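You operate a simulated robot arm through the tools that you are given. There is no shell and no other tool. Be economical: measure what you need, move in short steps, check, and stop when the job is done.

You run a simulated robot arm. Do the job below in one go: nothing can be reset, and whatever is moved stays where it is left.

## Task
Slide the tea tin along the table top until it stands next to the sunday jar.

Only the result counts: the job must be done as asked and must still hold three seconds after the hand-in. Knocking over, shifting, dropping, spilling or breaking anything else fails it.

## Robot
A 7-joint arm with a two-finger parallel gripper, fixed in place. Base frame: the origin is at the foot of the arm, x ahead of it, y to its left, z up; the work surface is at about z = 0. Lengths are in m, angles in rad, forces in N, time in s.
With the tool pointing down near the work surface it reaches from about 0.22 to 0.58 m from the base axis. Its first joint turns from -1.152 to 1.152 rad. Payload 2.5 kg.
The TCP is the grasp point between the finger pads, 0.023 m short of the fingertips. In the tool frame z runs along the fingers and y along their closing line. The gripper opens to 0.094 m. The fingers are 0.038 m wide and 0.01 m thick; the gripper's body (0.054 by 0.096 m) begins 0.039 m behind the TCP.
Orientation is that of the tool frame in the base frame, as [roll, pitch, yaw] about the fixed x, y, z axes, in that order (R = Rz(yaw) Ry(pitch) Rx(roll)). With the fingers straight down and closing along the base's y, the tool's x points along the base's -x, its y along +y and its z along -z.

## Interface
- The arm moves only by the tool send_rows. Its argument "targets" is a list of rows, each a list of 6 numbers: the shift along the tool's x, y, z in units of 30 mm (1.0 is 30 mm), then the turn, a rotation vector about the tool's x, y, z in units of 4 degrees (1.0 is 4 degrees). In form: [[dx, dy, dz, rx, ry, rz], ...]. A call has 1 to 12 rows; each row shifts and turns the commanded pose from where the row before left it, along the tool's axes as they then stand. "gripper" is the opening, from 0 (shut) to 1 (fully open), set as the call begins (left out, the last holds). A call with a number of a shift or a turn outside -1 to 1 is refused whole. Each row takes 0.2 s and may step no farther than 0.05 m and 0.15 rad from the row before; otherwise, or with a gripper value out of range, the whole call is refused. Where a pose cannot be reached the arm comes as near as it can. A force on the tool above 40 N (or 10 N above the force at the start of the call, whichever is more), or a blocked arm, ends the call early, and 0.2 s more pass. The fingers move at their own pace (about 0.108 m/s each) and stop on an object; they squeeze with about 36 N. The grip force told is the motor's: it shows also when the fingers shut on nothing. Time passes only in rows, and 0.2 s behind the last, so rows that do not move let the fingers close. It gives the time, the measured TCP pose, the force on the tool (base axes), the opening and the grip force at its end, in the units of the frame above (readings bear some noise), and new pictures: "views" is both (left out), scene, wrist or none.
- Cameras (640 x 400 px; columns grow to the right, rows downward): "scene" is fixed at [0.1016, -0.4012, 0.5376]; the picture's right is [0.94, -0.34, 0.00], its down [-0.21, -0.60, -0.77] and it looks along [0.26, 0.73, -0.63] (base axes); focal length 363 px, centre (320, 200). "wrist" rides on the gripper at [0.086, 0.016, -0.074] in the tool frame; the picture's right is [-0.18, 0.98, 0.00], its down [-0.58, -0.11, -0.81] and it looks along [-0.79, -0.15, 0.59] (tool axes); focal length 243 px, centre (320, 200). There is no depth. A picture from a camera that has moved, and an enlarged one, comes with that camera's place and axes in the base frame and with its lens.
- inspect(camera, box): a new picture of the part [left, top, right, bottom] of that camera's present view, enlarged. The clock stands still meanwhile.
- sign_off(): hands the job in; it is judged then, once.

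Work in short steps. Places have to be worked out from the pictures, the camera data and where the tool is seen: move nearer, look again, correct. Check each grasp and each placing, and mend what went wrong. You have 90 turns and 170 pictures in all, those below and enlarged ones among them. Open the gripper and draw the arm clear of the work before you hand the job in, unless the task says otherwise; then end with one line.

The tools are called after "Request:" as name(argument=value, ...) on one line, values as JSON. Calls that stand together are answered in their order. send_rows: Moves the arm, as the interface text tells. Its arguments: {"type":"object","properties":{"targets":{"type":"array","items":{"type":"array","items":{"type":"number"}}},"gripper":{"type":"number"},"views":{"type":"string","enum":["both","scene","wrist","none"]}},"required":["targets"]} The other tools are called the same way: inspect (camera, box) takes an enlarged picture of a part of a camera's view; sign_off () hands the job in.

At the start:

```text
time: 0.0
tcp_pos: [0.3827, -0.0268, 0.2729]
tcp_rot: [3.142, -0.001, 3.141]
contact_force: [0.4, 0.2, -0.9]
gripper_width: 0.0939
finger_force: 0.0
```

scene: 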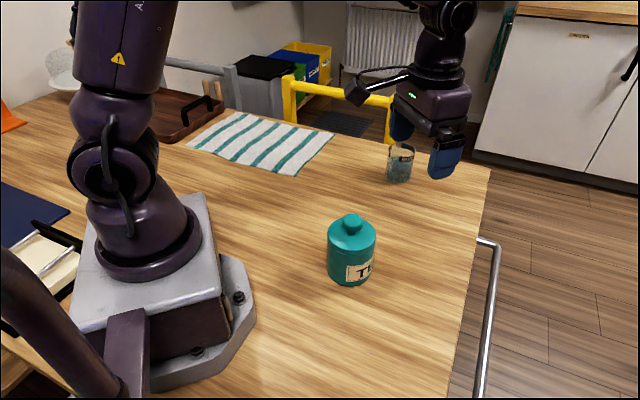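
wrist: 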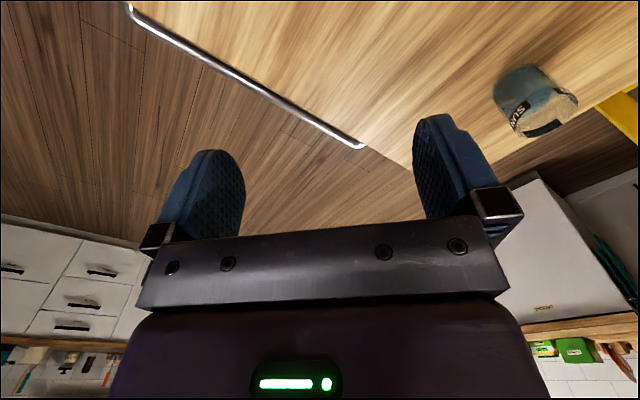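

The teal tin labelled "TE.." stands in front, and a small jar is farther back. I'll enlarge both to read the labels.

Request:
inspect(camera="scene", box=[300, 200, 400, 300])

Request:
inspect(camera="scene", box=[340, 120, 460, 200])

Request:
inspect(camera="wrist", box=[470, 40, 610, 150])

```text
4.00 times, centred on (350, 250) of scene
camera zoom: at [0.1016, -0.4012, 0.5376], right [0.94, -0.34, 0.0], down [-0.21, -0.6, -0.77], along [0.26, 0.73, -0.63], focal length 1450 px, centre (200, 0)
```

zoom: 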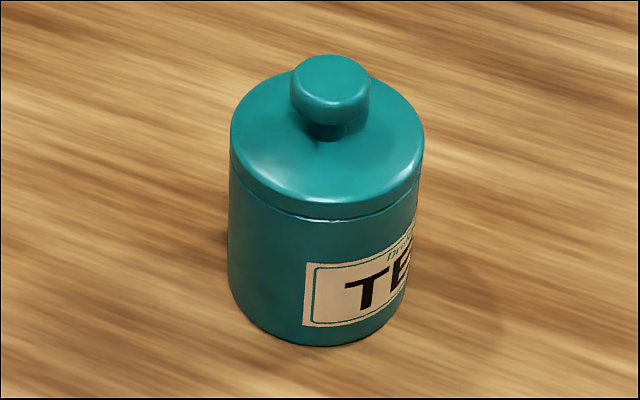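

```text
5.00 times, centred on (400, 160) of scene
camera zoom: at [0.1016, -0.4012, 0.5376], right [0.94, -0.34, 0.0], down [-0.21, -0.6, -0.77], along [0.26, 0.73, -0.63], focal length 1813 px, centre (-80, 400)
```

zoom: 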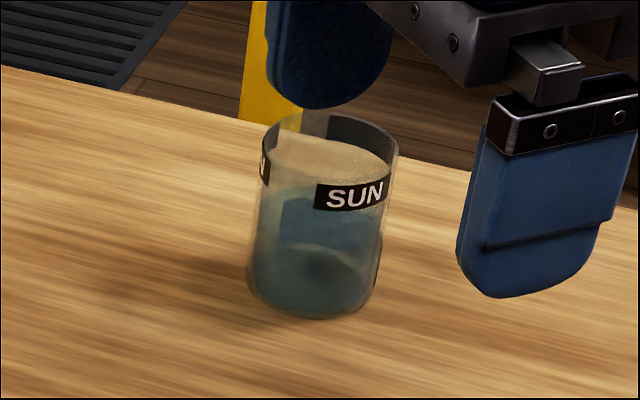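

```text
3.64 times, centred on (540, 95) of wrist
camera zoom: at [0.2959, -0.0092, 0.3479], right [0.18, 0.98, 0.0], down [0.58, -0.11, 0.81], along [0.79, -0.15, -0.59], focal length 882 px, centre (-480, 582)
```

zoom: 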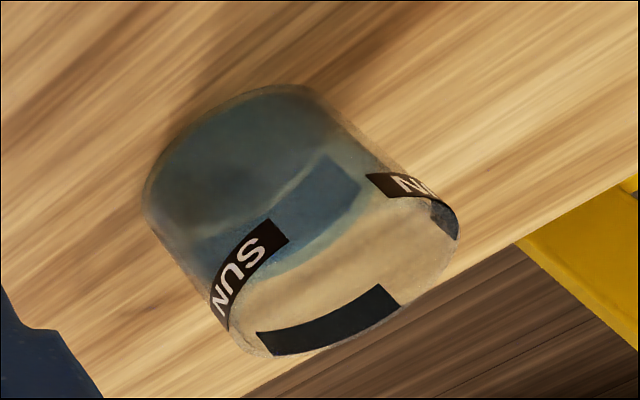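

The tin reads "TEA", at about (0.31, 0.01) with radius 0.043. The jar reads "SUN", at about (0.54, 0.245). I'll push the tin low down along the 45° line with half-open fingers as a cradle, so I first turn the tool 45° at this height.

Request:
send_rows(targets=[[0, 0, 0, 0, 0, -0.9375], [0, 0, 0, 0, 0, -0.9375], [0, 0, 0, 0, 0, -0.9375], [0, 0, 0, 0, 0, -0.9375], [0, 0, 0, 0, 0, -0.9375], [0, 0, 0, 0, 0, -0.9375], [0, 0, 0, 0, 0, -0.9375], [0, 0, 0, 0, 0, -0.9375], [0, 0, 0, 0, 0, -0.9375], [0, 0, 0, 0, 0, -0.9375], [0, 0, 0, 0, 0, -0.9375], [0, 0, 0, 0, 0, -0.9375]], gripper=0.53)

```text
time: 2.6
tcp_pos: [0.3832, -0.0277, 0.273]
tcp_rot: [-3.141, 0.0, -2.354]
contact_force: [-0.4, -0.3, 0.2]
gripper_width: 0.0497
finger_force: 0.1
camera wrist: at [0.3097, -0.0753, 0.348], right [-0.57, 0.82, 0.0], down [0.49, 0.33, 0.81], along [0.66, 0.46, -0.59], focal length 243 px, centre (320, 200)
```

scene: 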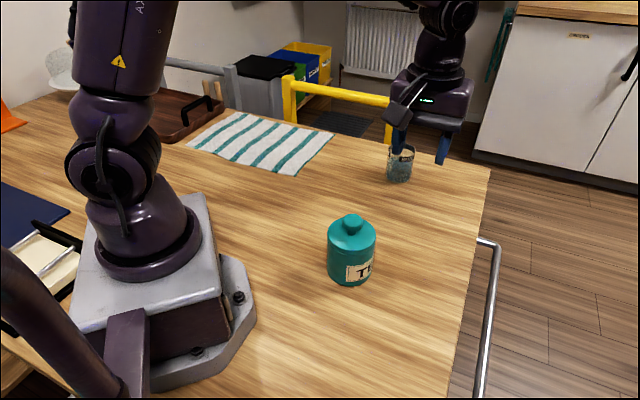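
wrist: 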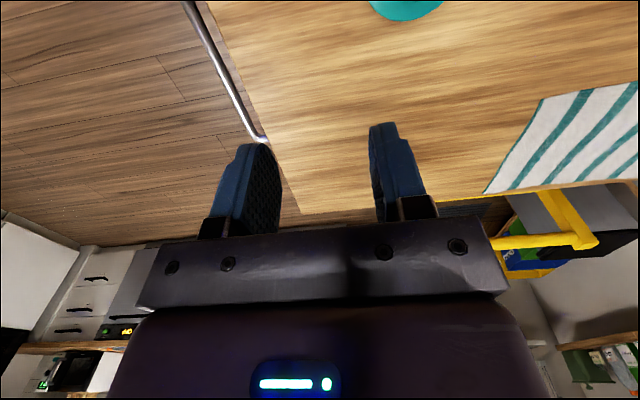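

Now I'll back off at height to the point behind the tin on the push line.

Request:
send_rows(targets=[[0.806, 0.514, 0, 0, 0, 0], [0.806, 0.514, 0, 0, 0, 0], [0.806, 0.514, 0, 0, 0, 0], [0.806, 0.514, 0, 0, 0, 0], [0.806, 0.514, 0, 0, 0, 0], [0, 0, 0, 0, 0, 0]])

```text
time: 4.0
tcp_pos: [0.2439, -0.0569, 0.2723]
tcp_rot: [-3.141, 0.0, -2.357]
contact_force: [0.7, -0.7, 0.1]
gripper_width: 0.0497
finger_force: 0.0
camera wrist: at [0.1695, -0.1056, 0.347], right [-0.57, 0.82, 0.0], down [0.49, 0.33, 0.81], along [0.67, 0.46, -0.59], focal length 243 px, centre (320, 200)
```

scene: 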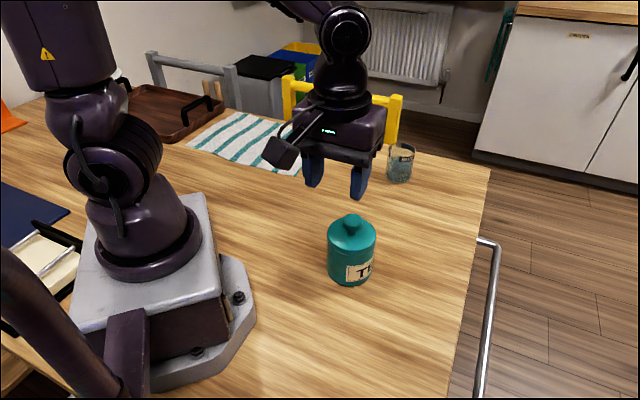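
wrist: 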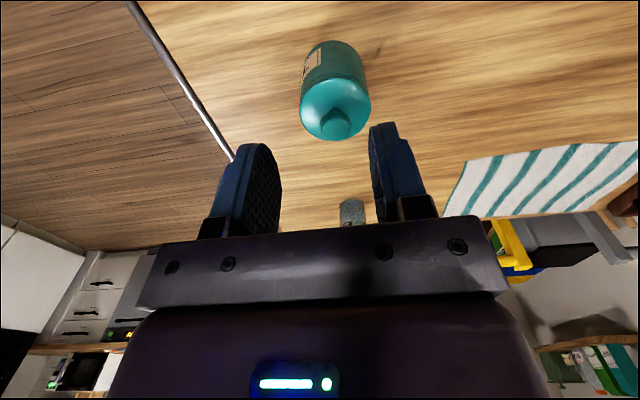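

Wrist view puts the tin at about (0.303, 0.005) and the jar at about (0.537, 0.242), both on my 45° line. I'll back off another 10 mm and go most of the way down.

Request:
send_rows(targets=[[0.33, 0, 0.5, 0, 0, 0], [0, 0, 0.9, 0, 0, 0], [0, 0, 0.9, 0, 0, 0], [0, 0, 0.9, 0, 0, 0], [0, 0, 0.9, 0, 0, 0], [0, 0, 0.9, 0, 0, 0], [0, 0, 0, 0, 0, 0]])

```text
time: 5.6
tcp_pos: [0.2374, -0.0642, 0.1226]
tcp_rot: [-3.141, 0.001, -2.356]
contact_force: [0.2, 0.2, -0.2]
gripper_width: 0.0496
finger_force: 0.1
camera wrist: at [0.1635, -0.113, 0.1971], right [-0.56, 0.83, 0.0], down [0.49, 0.33, 0.81], along [0.67, 0.46, -0.59], focal length 243 px, centre (320, 200)
```

scene: 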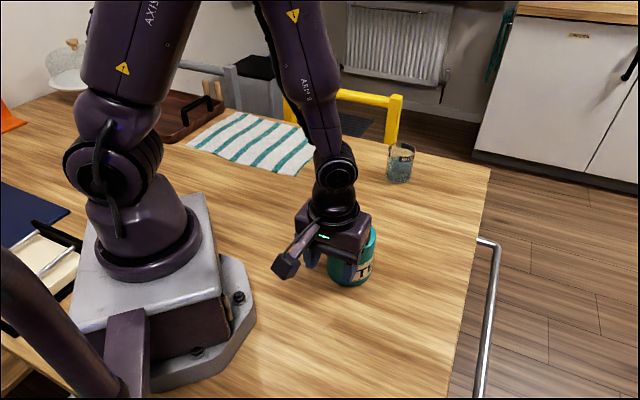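
wrist: 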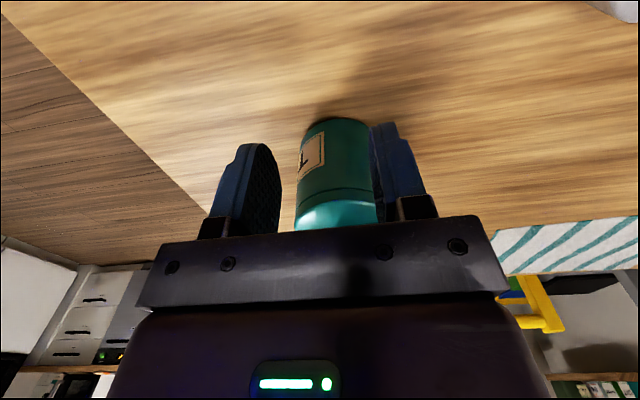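

The tin sits about 4 mm to the tool's +y side of centre. I'll correct that and lower to the pushing height, about 0.055.

Request:
send_rows(targets=[[0, 0.13, 0.75, 0, 0, 0], [0, 0, 0.75, 0, 0, 0], [0, 0, 0.75, 0, 0, 0], [0, 0, 0, 0, 0, 0]])

Request:
inspect(camera="scene", box=[260, 180, 420, 300])

```text
time: 6.6
tcp_pos: [0.2335, -0.0607, 0.0548]
tcp_rot: [-3.141, 0.0, -2.358]
contact_force: [0.5, -0.7, -0.4]
gripper_width: 0.0495
finger_force: 0.1
camera wrist: at [0.1592, -0.1095, 0.1295], right [-0.57, 0.82, 0.0], down [0.49, 0.33, 0.81], along [0.67, 0.46, -0.59], focal length 243 px, centre (320, 200)
```

scene: 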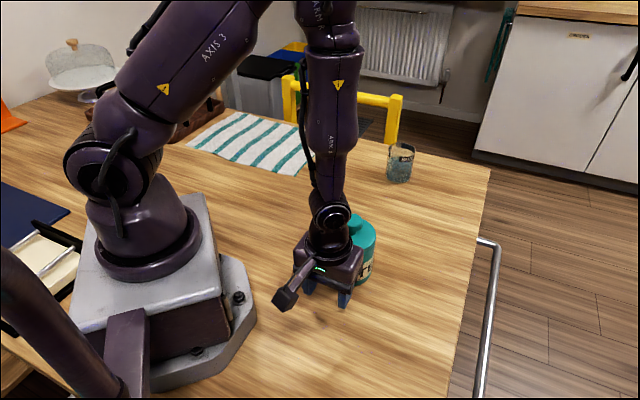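
wrist: 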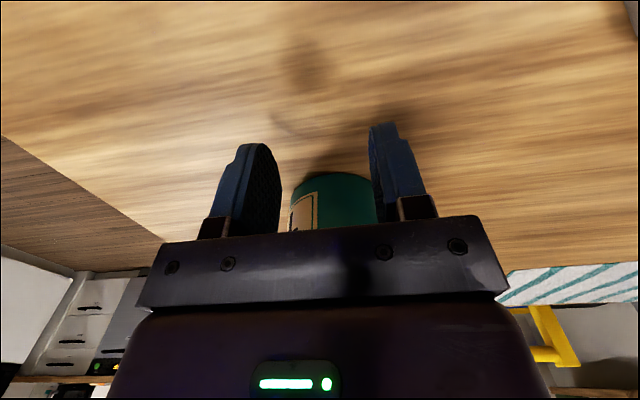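

```text
3.33 times, centred on (340, 240) of scene
camera zoom: at [0.1016, -0.4012, 0.5376], right [0.94, -0.34, 0.0], down [-0.21, -0.6, -0.77], along [0.26, 0.73, -0.63], focal length 1209 px, centre (253, 67)
```

zoom: 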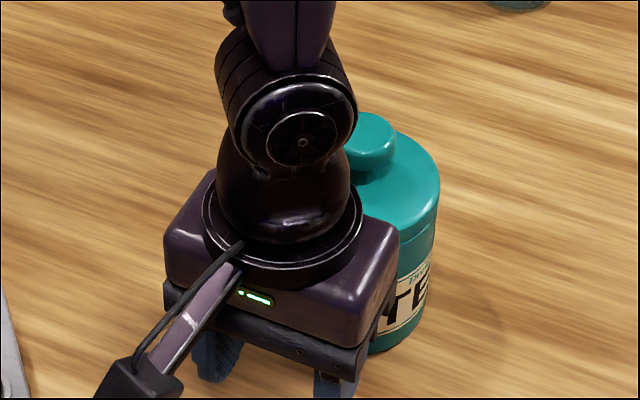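

Down, and the tin is centred ahead of the fingers with about 35 mm to travel before contact. I'll creep forward to touch it.

Request:
send_rows(targets=[[-0.4, 0, 0, 0, 0, 0], [-0.4, 0, 0, 0, 0, 0], [-0.4, 0, 0, 0, 0, 0], [-0.4, 0, 0, 0, 0, 0], [-0.4, 0, 0, 0, 0, 0]])

```text
time: 7.8
tcp_pos: [0.275, -0.0202, 0.0556]
tcp_rot: [3.138, 0.0, -2.357]
contact_force: [-0.8, 0.1, 0.0]
gripper_width: 0.0499
finger_force: 0.1
camera wrist: at [0.2023, -0.0679, 0.1304], right [-0.56, 0.83, 0.0], down [0.49, 0.33, 0.81], along [0.66, 0.46, -0.59], focal length 243 px, centre (320, 200)
```

scene: 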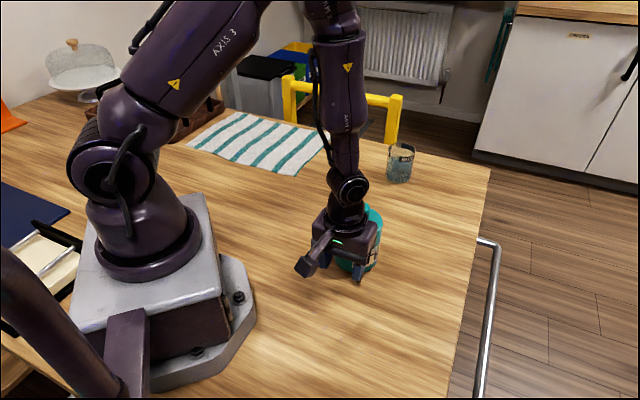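
wrist: 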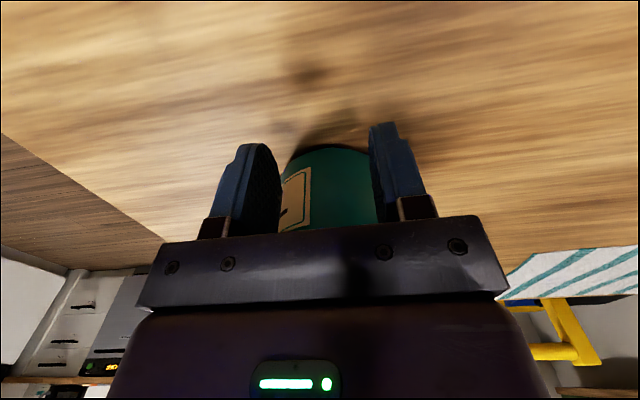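

Contact is about due and the force is negligible. I'll push on another 90 mm.

Request:
send_rows(targets=[[-0.5, 0, 0, 0, 0, 0], [-0.5, 0, 0, 0, 0, 0], [-0.5, 0, 0, 0, 0, 0], [-0.5, 0, 0, 0, 0, 0], [-0.5, 0, 0, 0, 0, 0], [-0.5, 0, 0, 0, 0, 0]])

```text
time: 9.2
tcp_pos: [0.3391, 0.0442, 0.0554]
tcp_rot: [3.141, -0.001, -2.355]
contact_force: [-0.6, -0.6, -0.5]
gripper_width: 0.0498
finger_force: 0.0
camera wrist: at [0.2661, -0.0037, 0.1306], right [-0.56, 0.83, 0.0], down [0.49, 0.33, 0.81], along [0.66, 0.46, -0.59], focal length 243 px, centre (320, 200)
```

scene: 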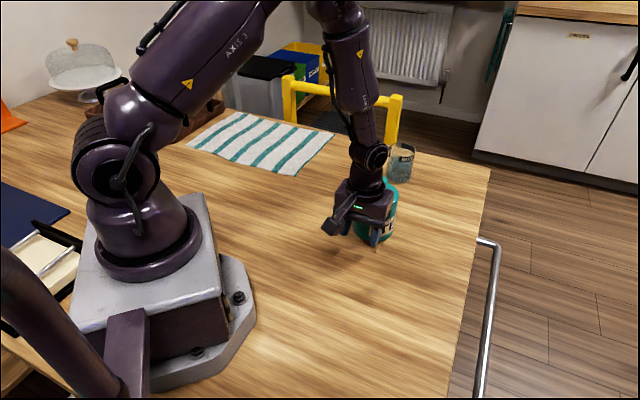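
wrist: 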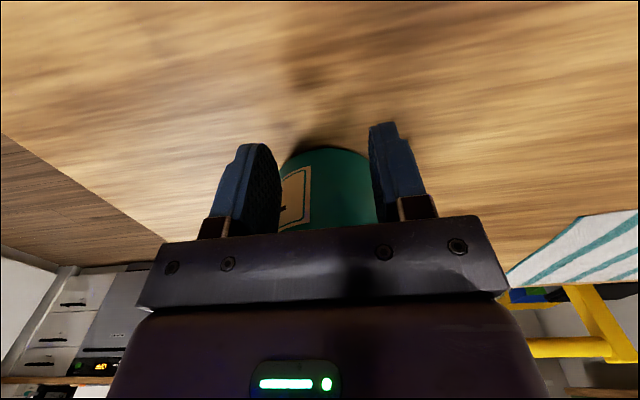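

The tin slides upright in the cradle, with its centre now near (0.377, 0.082). I'll push 75 mm more, then look.

Request:
send_rows(targets=[[-0.5, 0, 0, 0, 0, 0], [-0.5, 0, 0, 0, 0, 0], [-0.5, 0, 0, 0, 0, 0], [-0.5, 0, 0, 0, 0, 0], [-0.5, 0, 0, 0, 0, 0]])

Request:
inspect(camera="scene", box=[340, 120, 460, 240])

```text
time: 10.4
tcp_pos: [0.3934, 0.0974, 0.0562]
tcp_rot: [-3.14, -0.001, -2.354]
contact_force: [-0.7, -0.5, -0.4]
gripper_width: 0.0499
finger_force: 0.1
camera wrist: at [0.3195, 0.0481, 0.1311], right [-0.57, 0.82, 0.0], down [0.49, 0.33, 0.81], along [0.66, 0.46, -0.59], focal length 243 px, centre (320, 200)
```

scene: 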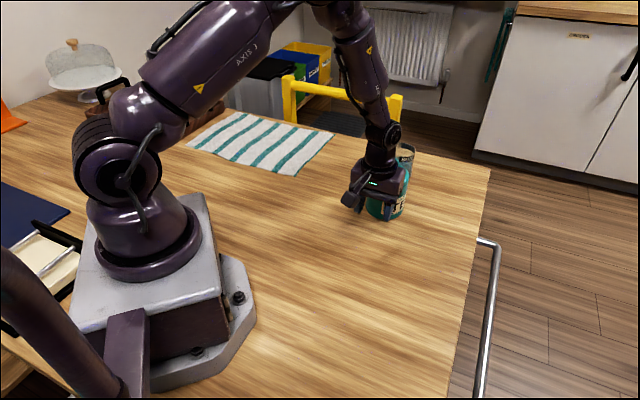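
wrist: 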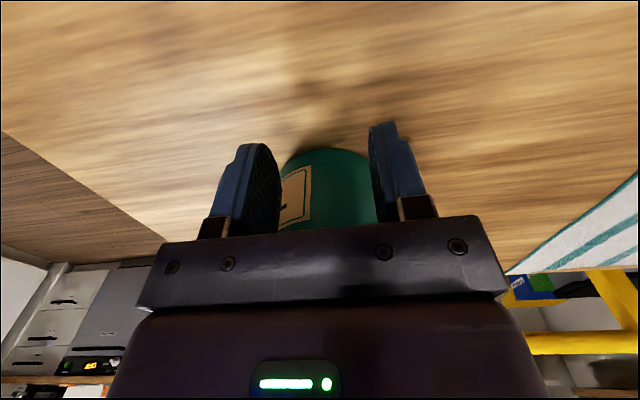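

```text
3.33 times, centred on (400, 180) of scene
camera zoom: at [0.1016, -0.4012, 0.5376], right [0.94, -0.34, 0.0], down [-0.21, -0.6, -0.77], along [0.26, 0.73, -0.63], focal length 1209 px, centre (53, 267)
```

zoom: 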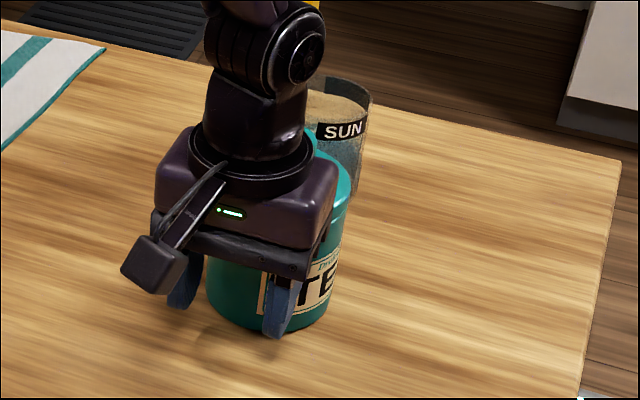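

Estimated gap is about 70 mm, but the jar is now mostly hidden. I'll push 27 mm more, then back off and look from above for a proper measurement.

Request:
send_rows(targets=[[-0.45, 0, 0, 0, 0, 0], [-0.45, 0, 0, 0, 0, 0], [0, 0, 0, 0, 0, 0]], views="scene")

Request:
send_rows(targets=[[0.8, 0, 0, 0, 0, 0], [0.8, 0, 0, 0, 0, 0], [0.5, 0, -0.8, 0, 0, 0], [0.5, 0, -1, 0, 0, 0], [0.5, 0, -1, 0, 0, 0], [0.5, 0, -1, 0, 0, 0], [0.5, 0, -1, 0, 0, 0], [0, 0, -1, 0, 0, 0], [0, 0, -1, 0, 0, 0], [0, 0, 0, 0, 0, 0]])

```text
time: 11.2
tcp_pos: [0.4123, 0.1174, 0.0567]
tcp_rot: [-3.14, -0.001, -2.358]
contact_force: [-0.7, -0.3, -0.2]
gripper_width: 0.0497
finger_force: 0.1
```

scene: 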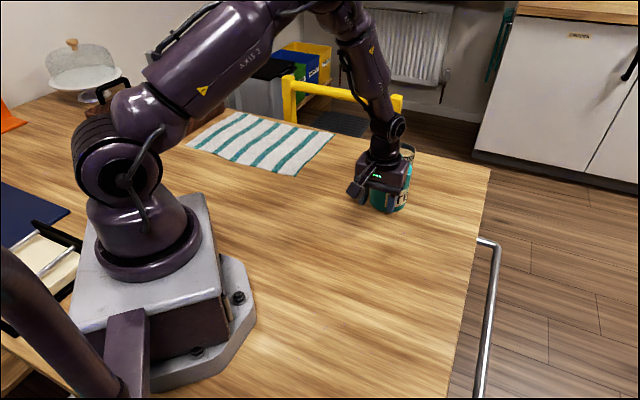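

```text
time: 13.4
tcp_pos: [0.3245, 0.0315, 0.2604]
tcp_rot: [-3.14, -0.001, -2.356]
contact_force: [0.3, 1.3, 0.8]
gripper_width: 0.0496
finger_force: 0.0
camera wrist: at [0.2508, -0.0173, 0.3357], right [-0.56, 0.83, 0.0], down [0.49, 0.33, 0.81], along [0.67, 0.46, -0.59], focal length 243 px, centre (320, 200)
```

scene: 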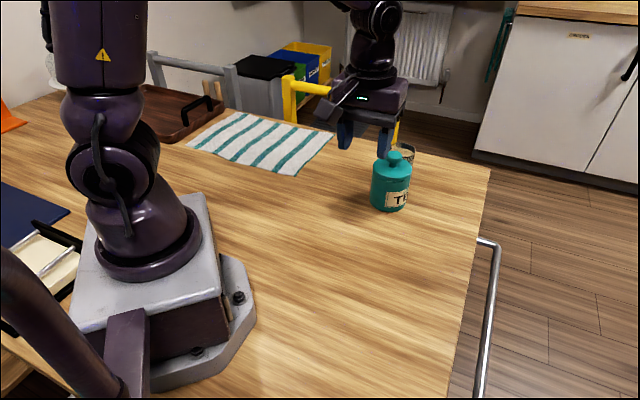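
wrist: 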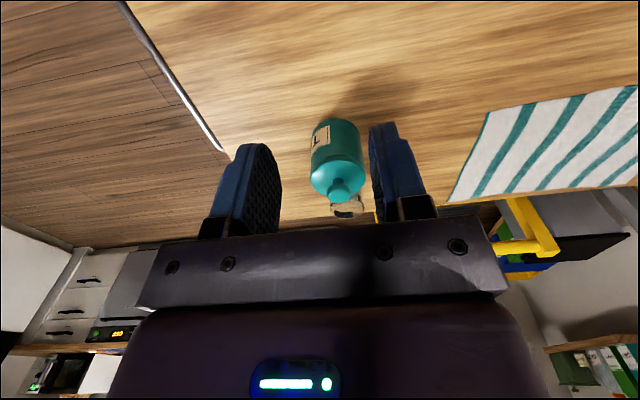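

Scene view is now clear of the arm. I'll zoom there to measure the tin relative to the jar's earlier footprint.

Request:
inspect(camera="scene", box=[336, 135, 464, 215])

```text
5.00 times, centred on (400, 175) of scene
camera zoom: at [0.1016, -0.4012, 0.5376], right [0.94, -0.34, 0.0], down [-0.21, -0.6, -0.77], along [0.26, 0.73, -0.63], focal length 1813 px, centre (-80, 325)
```

zoom: 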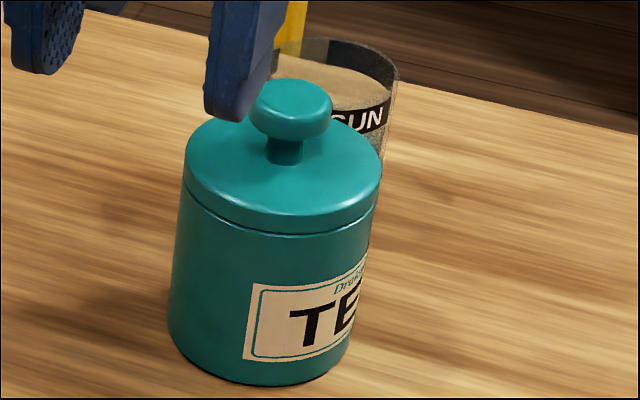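

The tin is at about (0.472, 0.165) and the jar at about (0.544, 0.243), so the gap is about 28 mm. The contact seems to have been between the gripper body and the lid. For a clear view of the gap I'll turn the wrist camera back and look from the side, high up.

Request:
send_rows(targets=[[0, 0, -0.05, 0, 0, 0.9375], [0, 0, -0.05, 0, 0, 0.9375], [0, 0, -0.05, 0, 0, 0.9375], [0, 0, -0.05, 0, 0, 0.9375], [0, 0, -0.05, 0, 0, 0.9375], [0, 0, -0.05, 0, 0, 0.9375], [0, 0, -0.05, 0, 0, 0.9375], [0, 0, -0.05, 0, 0, 0.9375], [0, 0, -0.05, 0, 0, 0.9375], [0, 0, -0.05, 0, 0, 0.9375], [0, 0, 0, 0, 0, 0.9375], [0, 0, 0, 0, 0, 0.9375]], gripper=1, views="none")

Request:
send_rows(targets=[[-0.23, 0.86, 0, 0, 0, 0], [-0.23, 0.86, 0, 0, 0, 0], [-0.23, 0.86, 0, 0, 0, 0], [-0.23, 0.86, 0, 0, 0, 0], [-0.23, 0.86, 0, 0, 0, 0], [0, 0, 0, 0, 0, 0]], views="wrist")

Request:
inspect(camera="wrist", box=[290, 40, 450, 140])

```text
time: 16.0
tcp_pos: [0.3234, 0.0295, 0.2747]
tcp_rot: [3.141, -0.001, 3.14]
contact_force: [0.5, -0.4, 0.4]
gripper_width: 0.0942
finger_force: 0.0
```

```text
time: 17.4
tcp_pos: [0.3595, 0.1572, 0.275]
tcp_rot: [3.14, 0.001, 3.14]
contact_force: [-0.4, -0.3, 0.1]
gripper_width: 0.094
finger_force: 0.0
camera wrist: at [0.272, 0.1754, 0.3492], right [0.18, 0.98, 0.0], down [0.58, -0.11, 0.81], along [0.79, -0.15, -0.59], focal length 243 px, centre (320, 200)
```

wrist: 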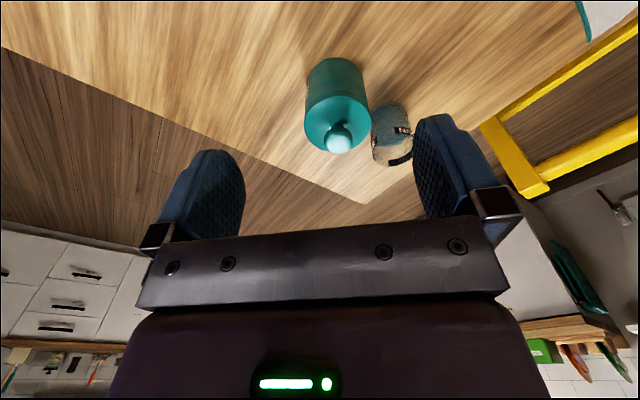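

```text
4.00 times, centred on (370, 90) of wrist
camera zoom: at [0.272, 0.1754, 0.3492], right [0.18, 0.98, 0.0], down [0.58, -0.11, 0.81], along [0.79, -0.15, -0.59], focal length 970 px, centre (120, 640)
```

zoom: 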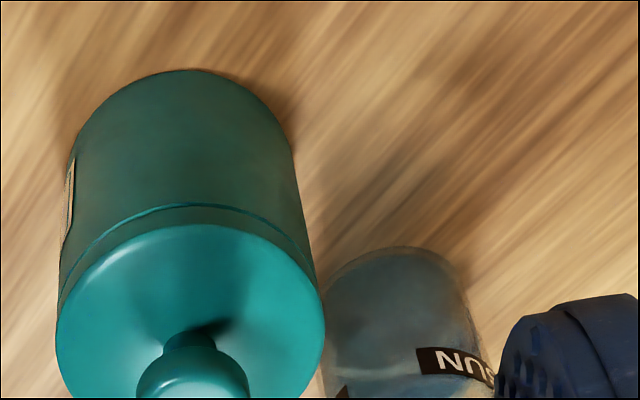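

The side view agrees: centre distance is about 105 mm, so the gap is about 28 mm and the tin is upright. I'll return behind the tin to finish with an 18 mm push.

Request:
send_rows(targets=[[0.23, -0.84, 0, 0, 0, 0], [0.23, -0.84, 0, 0, 0, 0], [0.23, -0.84, 0, 0, 0, 0], [0.23, -0.84, 0, 0, 0, 0], [0.23, -0.84, 0, 0, 0, 0], [0, 0, 0, 0, 0, 0]], gripper=0.53, views="none")

Request:
send_rows(targets=[[0, 0, 0, 0, 0, -0.9375], [0, 0, 0, 0, 0, -0.9375], [0, 0, 0, 0, 0, -0.9375], [0, 0, 0, 0, 0, -0.9375], [0, 0, 0, 0, 0, -0.9375], [0, 0, 0, 0, 0, -0.9375], [0, 0, 0, 0, 0, -0.9375], [0, 0, 0, 0, 0, -0.9375], [0, 0, 0, 0, 0, -0.9375], [0, 0, 0, 0, 0, -0.9375], [0, 0, 0, 0, 0, -0.9375], [0, 0, 0, 0, 0, -0.9375]], views="none")

Request:
send_rows(targets=[[0, 0, 0.91, 0, 0, 0], [0, 0, 0.91, 0, 0, 0], [0, 0, 0.91, 0, 0, 0], [0, 0, 0.91, 0, 0, 0], [0, 0, 0.91, 0, 0, 0], [0, 0, 0.91, 0, 0, 0], [0, 0, 0.91, 0, 0, 0], [0, 0, 0.91, 0, 0, 0], [0, 0, 0, 0, 0, 0]], views="wrist")

```text
time: 18.8
tcp_pos: [0.3251, 0.0322, 0.2751]
tcp_rot: [3.14, 0.002, 3.141]
contact_force: [0.3, -0.3, 0.0]
gripper_width: 0.05
finger_force: 0.0
```

```text
time: 21.4
tcp_pos: [0.3251, 0.0331, 0.2736]
tcp_rot: [-3.141, -0.001, -2.356]
contact_force: [-0.4, -0.2, -0.1]
gripper_width: 0.0501
finger_force: 0.1
```

```text
time: 23.4
tcp_pos: [0.326, 0.032, 0.0568]
tcp_rot: [-3.14, 0.0, -2.355]
contact_force: [0.0, 0.8, -0.5]
gripper_width: 0.0498
finger_force: 0.1
camera wrist: at [0.253, -0.0163, 0.1306], right [-0.56, 0.83, 0.0], down [0.49, 0.33, 0.81], along [0.67, 0.46, -0.59], focal length 243 px, centre (320, 200)
```

wrist: 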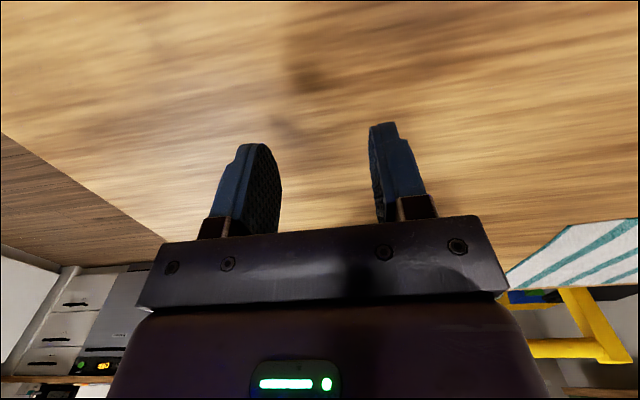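

In place, with 140 mm to the target pose. I'll go up to the contact point, then do the last 18 mm slowly.

Request:
send_rows(targets=[[-0.8, 0, 0, 0, 0, 0], [-0.8, 0, 0, 0, 0, 0], [-0.8, 0, 0, 0, 0, 0], [-0.8, 0, 0, 0, 0, 0], [-0.4, 0, 0, 0, 0, 0], [-0.2, 0, 0, 0, 0, 0], [-0.2, 0, 0, 0, 0, 0], [0, 0, 0, 0, 0, 0]], views="wrist")

Request:
send_rows(targets=[[-0.2, 0, 0, 0, 0, 0], [-0.2, 0, 0, 0, 0, 0], [-0.2, 0, 0, 0, 0, 0], [0, 0, 0, 0, 0, 0]])

```text
time: 25.2
tcp_pos: [0.4117, 0.118, 0.0556]
tcp_rot: [3.141, 0.0, -2.357]
contact_force: [0.6, 0.1, 0.2]
gripper_width: 0.0495
finger_force: 0.0
camera wrist: at [0.3367, 0.0693, 0.1311], right [-0.57, 0.83, 0.0], down [0.49, 0.33, 0.81], along [0.67, 0.46, -0.59], focal length 243 px, centre (320, 200)
```

wrist: 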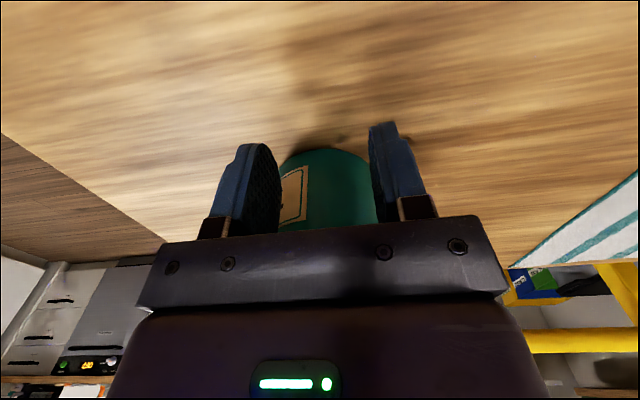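

```text
time: 26.2
tcp_pos: [0.4239, 0.1307, 0.0556]
tcp_rot: [3.141, 0.0, -2.356]
contact_force: [-0.4, -0.8, 1.4]
gripper_width: 0.0502
finger_force: 0.1
camera wrist: at [0.3497, 0.0822, 0.1308], right [-0.56, 0.83, 0.0], down [0.49, 0.33, 0.81], along [0.67, 0.46, -0.59], focal length 243 px, centre (320, 200)
```

scene: 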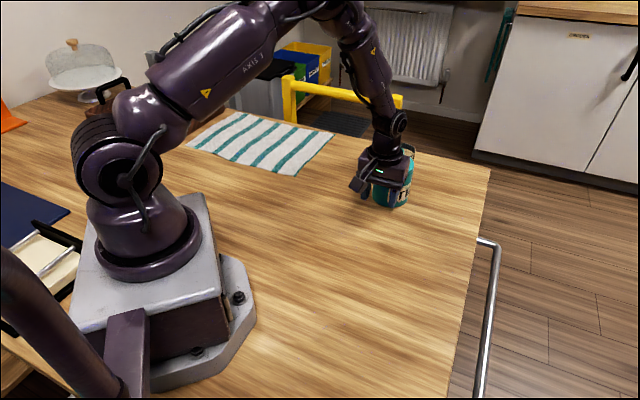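
wrist: 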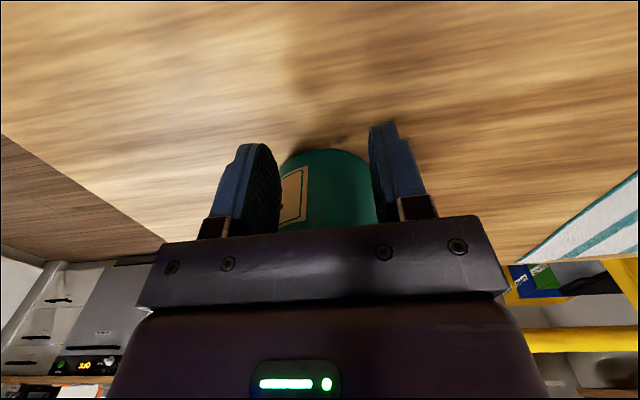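

The tin has advanced 18 mm. I'll back off, rise, and look from the side again.

Request:
send_rows(targets=[[0.6, 0, 0, 0, 0, 0], [0.8, 0, 0, 0, 0, 0], [0.8, 0, 0, 0, 0, 0], [0.8, 0, -0.8, 0, 0, 0], [0.8, 0, -1, 0, 0, 0], [0.8, 0, -1, 0, 0, 0], [0, 0, -1, 0, 0, 0], [0, 0, -1, 0, 0, 0], [0, 0, -1, 0, 0, 0], [0, 0, -1, 0, 0, 0], [0, 0, -0.5, 0, 0, 0], [0, 0, 0, 0, 0, 0]], gripper=0.53, views="none")

Request:
send_rows(targets=[[0, 0, 0, 0, 0, 0.9375], [0, 0, 0, 0, 0, 0.9375], [0, 0, 0, 0, 0, 0.9375], [0, 0, 0, 0, 0, 0.9375], [0, 0, 0, 0, 0, 0.9375], [0, 0, 0, 0, 0, 0.9375], [0, 0, 0, 0, 0, 0.9375], [0, 0, 0, 0, 0, 0.9375], [0, 0, 0, 0, 0, 0.9375], [0, 0, 0, 0, 0, 0.9375], [0, 0, 0, 0, 0, 0.9375], [0, 0, 0, 0, 0, 0.9375]], gripper=1, views="none")

Request:
send_rows(targets=[[-0.23, 0.86, 0, 0, 0, 0], [-0.23, 0.86, 0, 0, 0, 0], [-0.23, 0.86, 0, 0, 0, 0], [-0.23, 0.86, 0, 0, 0, 0], [-0.23, 0.86, 0, 0, 0, 0], [0, 0, 0, 0, 0, 0]])

Request:
inspect(camera="wrist", box=[290, 60, 450, 160])

Request:
inspect(camera="scene", box=[336, 135, 464, 215])

```text
time: 28.8
tcp_pos: [0.3249, 0.0327, 0.2754]
tcp_rot: [-3.141, -0.001, -2.356]
contact_force: [0.0, -0.5, 0.1]
gripper_width: 0.0496
finger_force: 0.1
```

```text
time: 31.4
tcp_pos: [0.3251, 0.0322, 0.2761]
tcp_rot: [3.141, 0.001, 3.14]
contact_force: [0.4, -1.0, 0.5]
gripper_width: 0.0939
finger_force: 0.0
```

```text
time: 32.8
tcp_pos: [0.3585, 0.162, 0.2763]
tcp_rot: [3.141, -0.001, 3.141]
contact_force: [-0.2, 0.0, 0.6]
gripper_width: 0.0942
finger_force: 0.1
camera wrist: at [0.2713, 0.1791, 0.3508], right [0.18, 0.98, 0.0], down [0.58, -0.11, 0.81], along [0.79, -0.15, -0.59], focal length 243 px, centre (320, 200)
```

scene: 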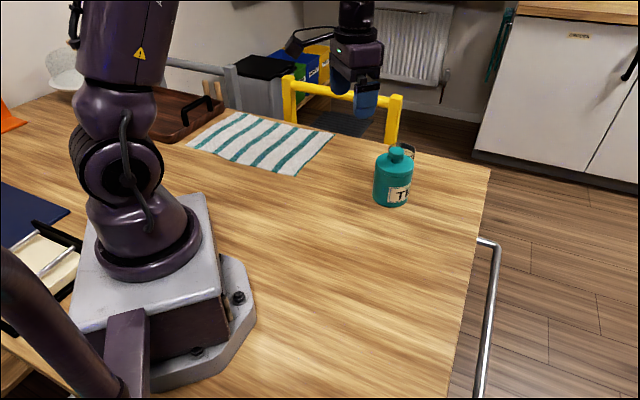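
wrist: 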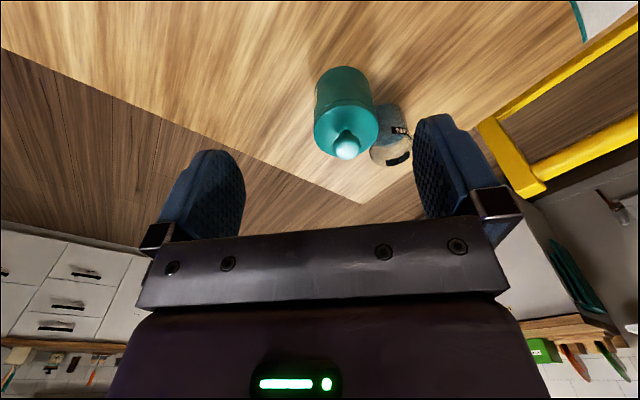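

```text
4.00 times, centred on (370, 110) of wrist
camera zoom: at [0.2713, 0.1791, 0.3508], right [0.18, 0.98, 0.0], down [0.58, -0.11, 0.81], along [0.79, -0.15, -0.59], focal length 970 px, centre (120, 560)
```

zoom: 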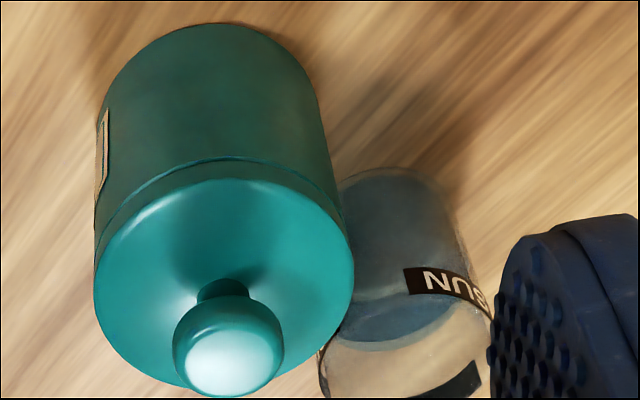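

```text
5.00 times, centred on (400, 175) of scene
camera zoom: at [0.1016, -0.4012, 0.5376], right [0.94, -0.34, 0.0], down [-0.21, -0.6, -0.77], along [0.26, 0.73, -0.63], focal length 1813 px, centre (-80, 325)
```

zoom: 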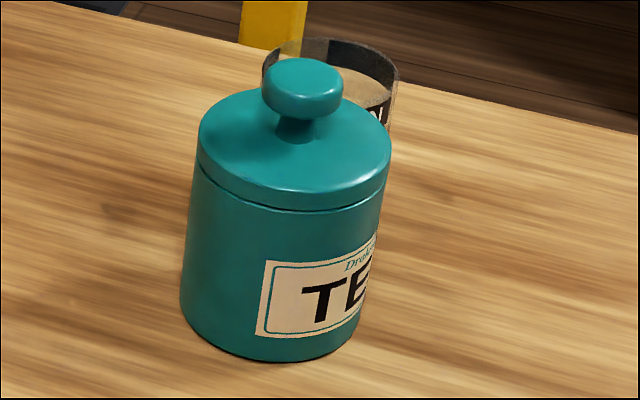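

The tin stands upright about 1 cm from the jar, and the jar has not moved. The gripper is open; I'll draw the arm a bit farther away before handing in.

Request:
send_rows(targets=[[0.2, -0.9, -0.3, 0, 0, 0], [0.2, -0.9, -0.3, 0, 0, 0], [0.2, -0.9, -0.3, 0, 0, 0], [0.2, -0.9, -0.3, 0, 0, 0], [0.2, -0.9, 0, 0, 0, 0], [0, 0, 0, 0, 0, 0]], views="scene")

```text
time: 34.2
tcp_pos: [0.331, 0.0265, 0.3118]
tcp_rot: [3.141, 0.0, 3.14]
contact_force: [0.9, 0.6, -0.2]
gripper_width: 0.0942
finger_force: 0.1
```

scene: 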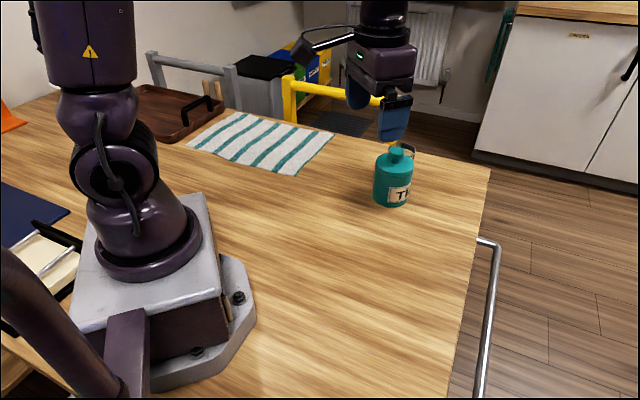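

The arm is clear and everything stands still, so I'm handing the job in.

Request:
sign_off()

```text
The job is handed in.
```

I slid the tea tin along the table; it now stands upright about 1 cm from the jar labelled "SUN", and in the pictures the jar has not moved.
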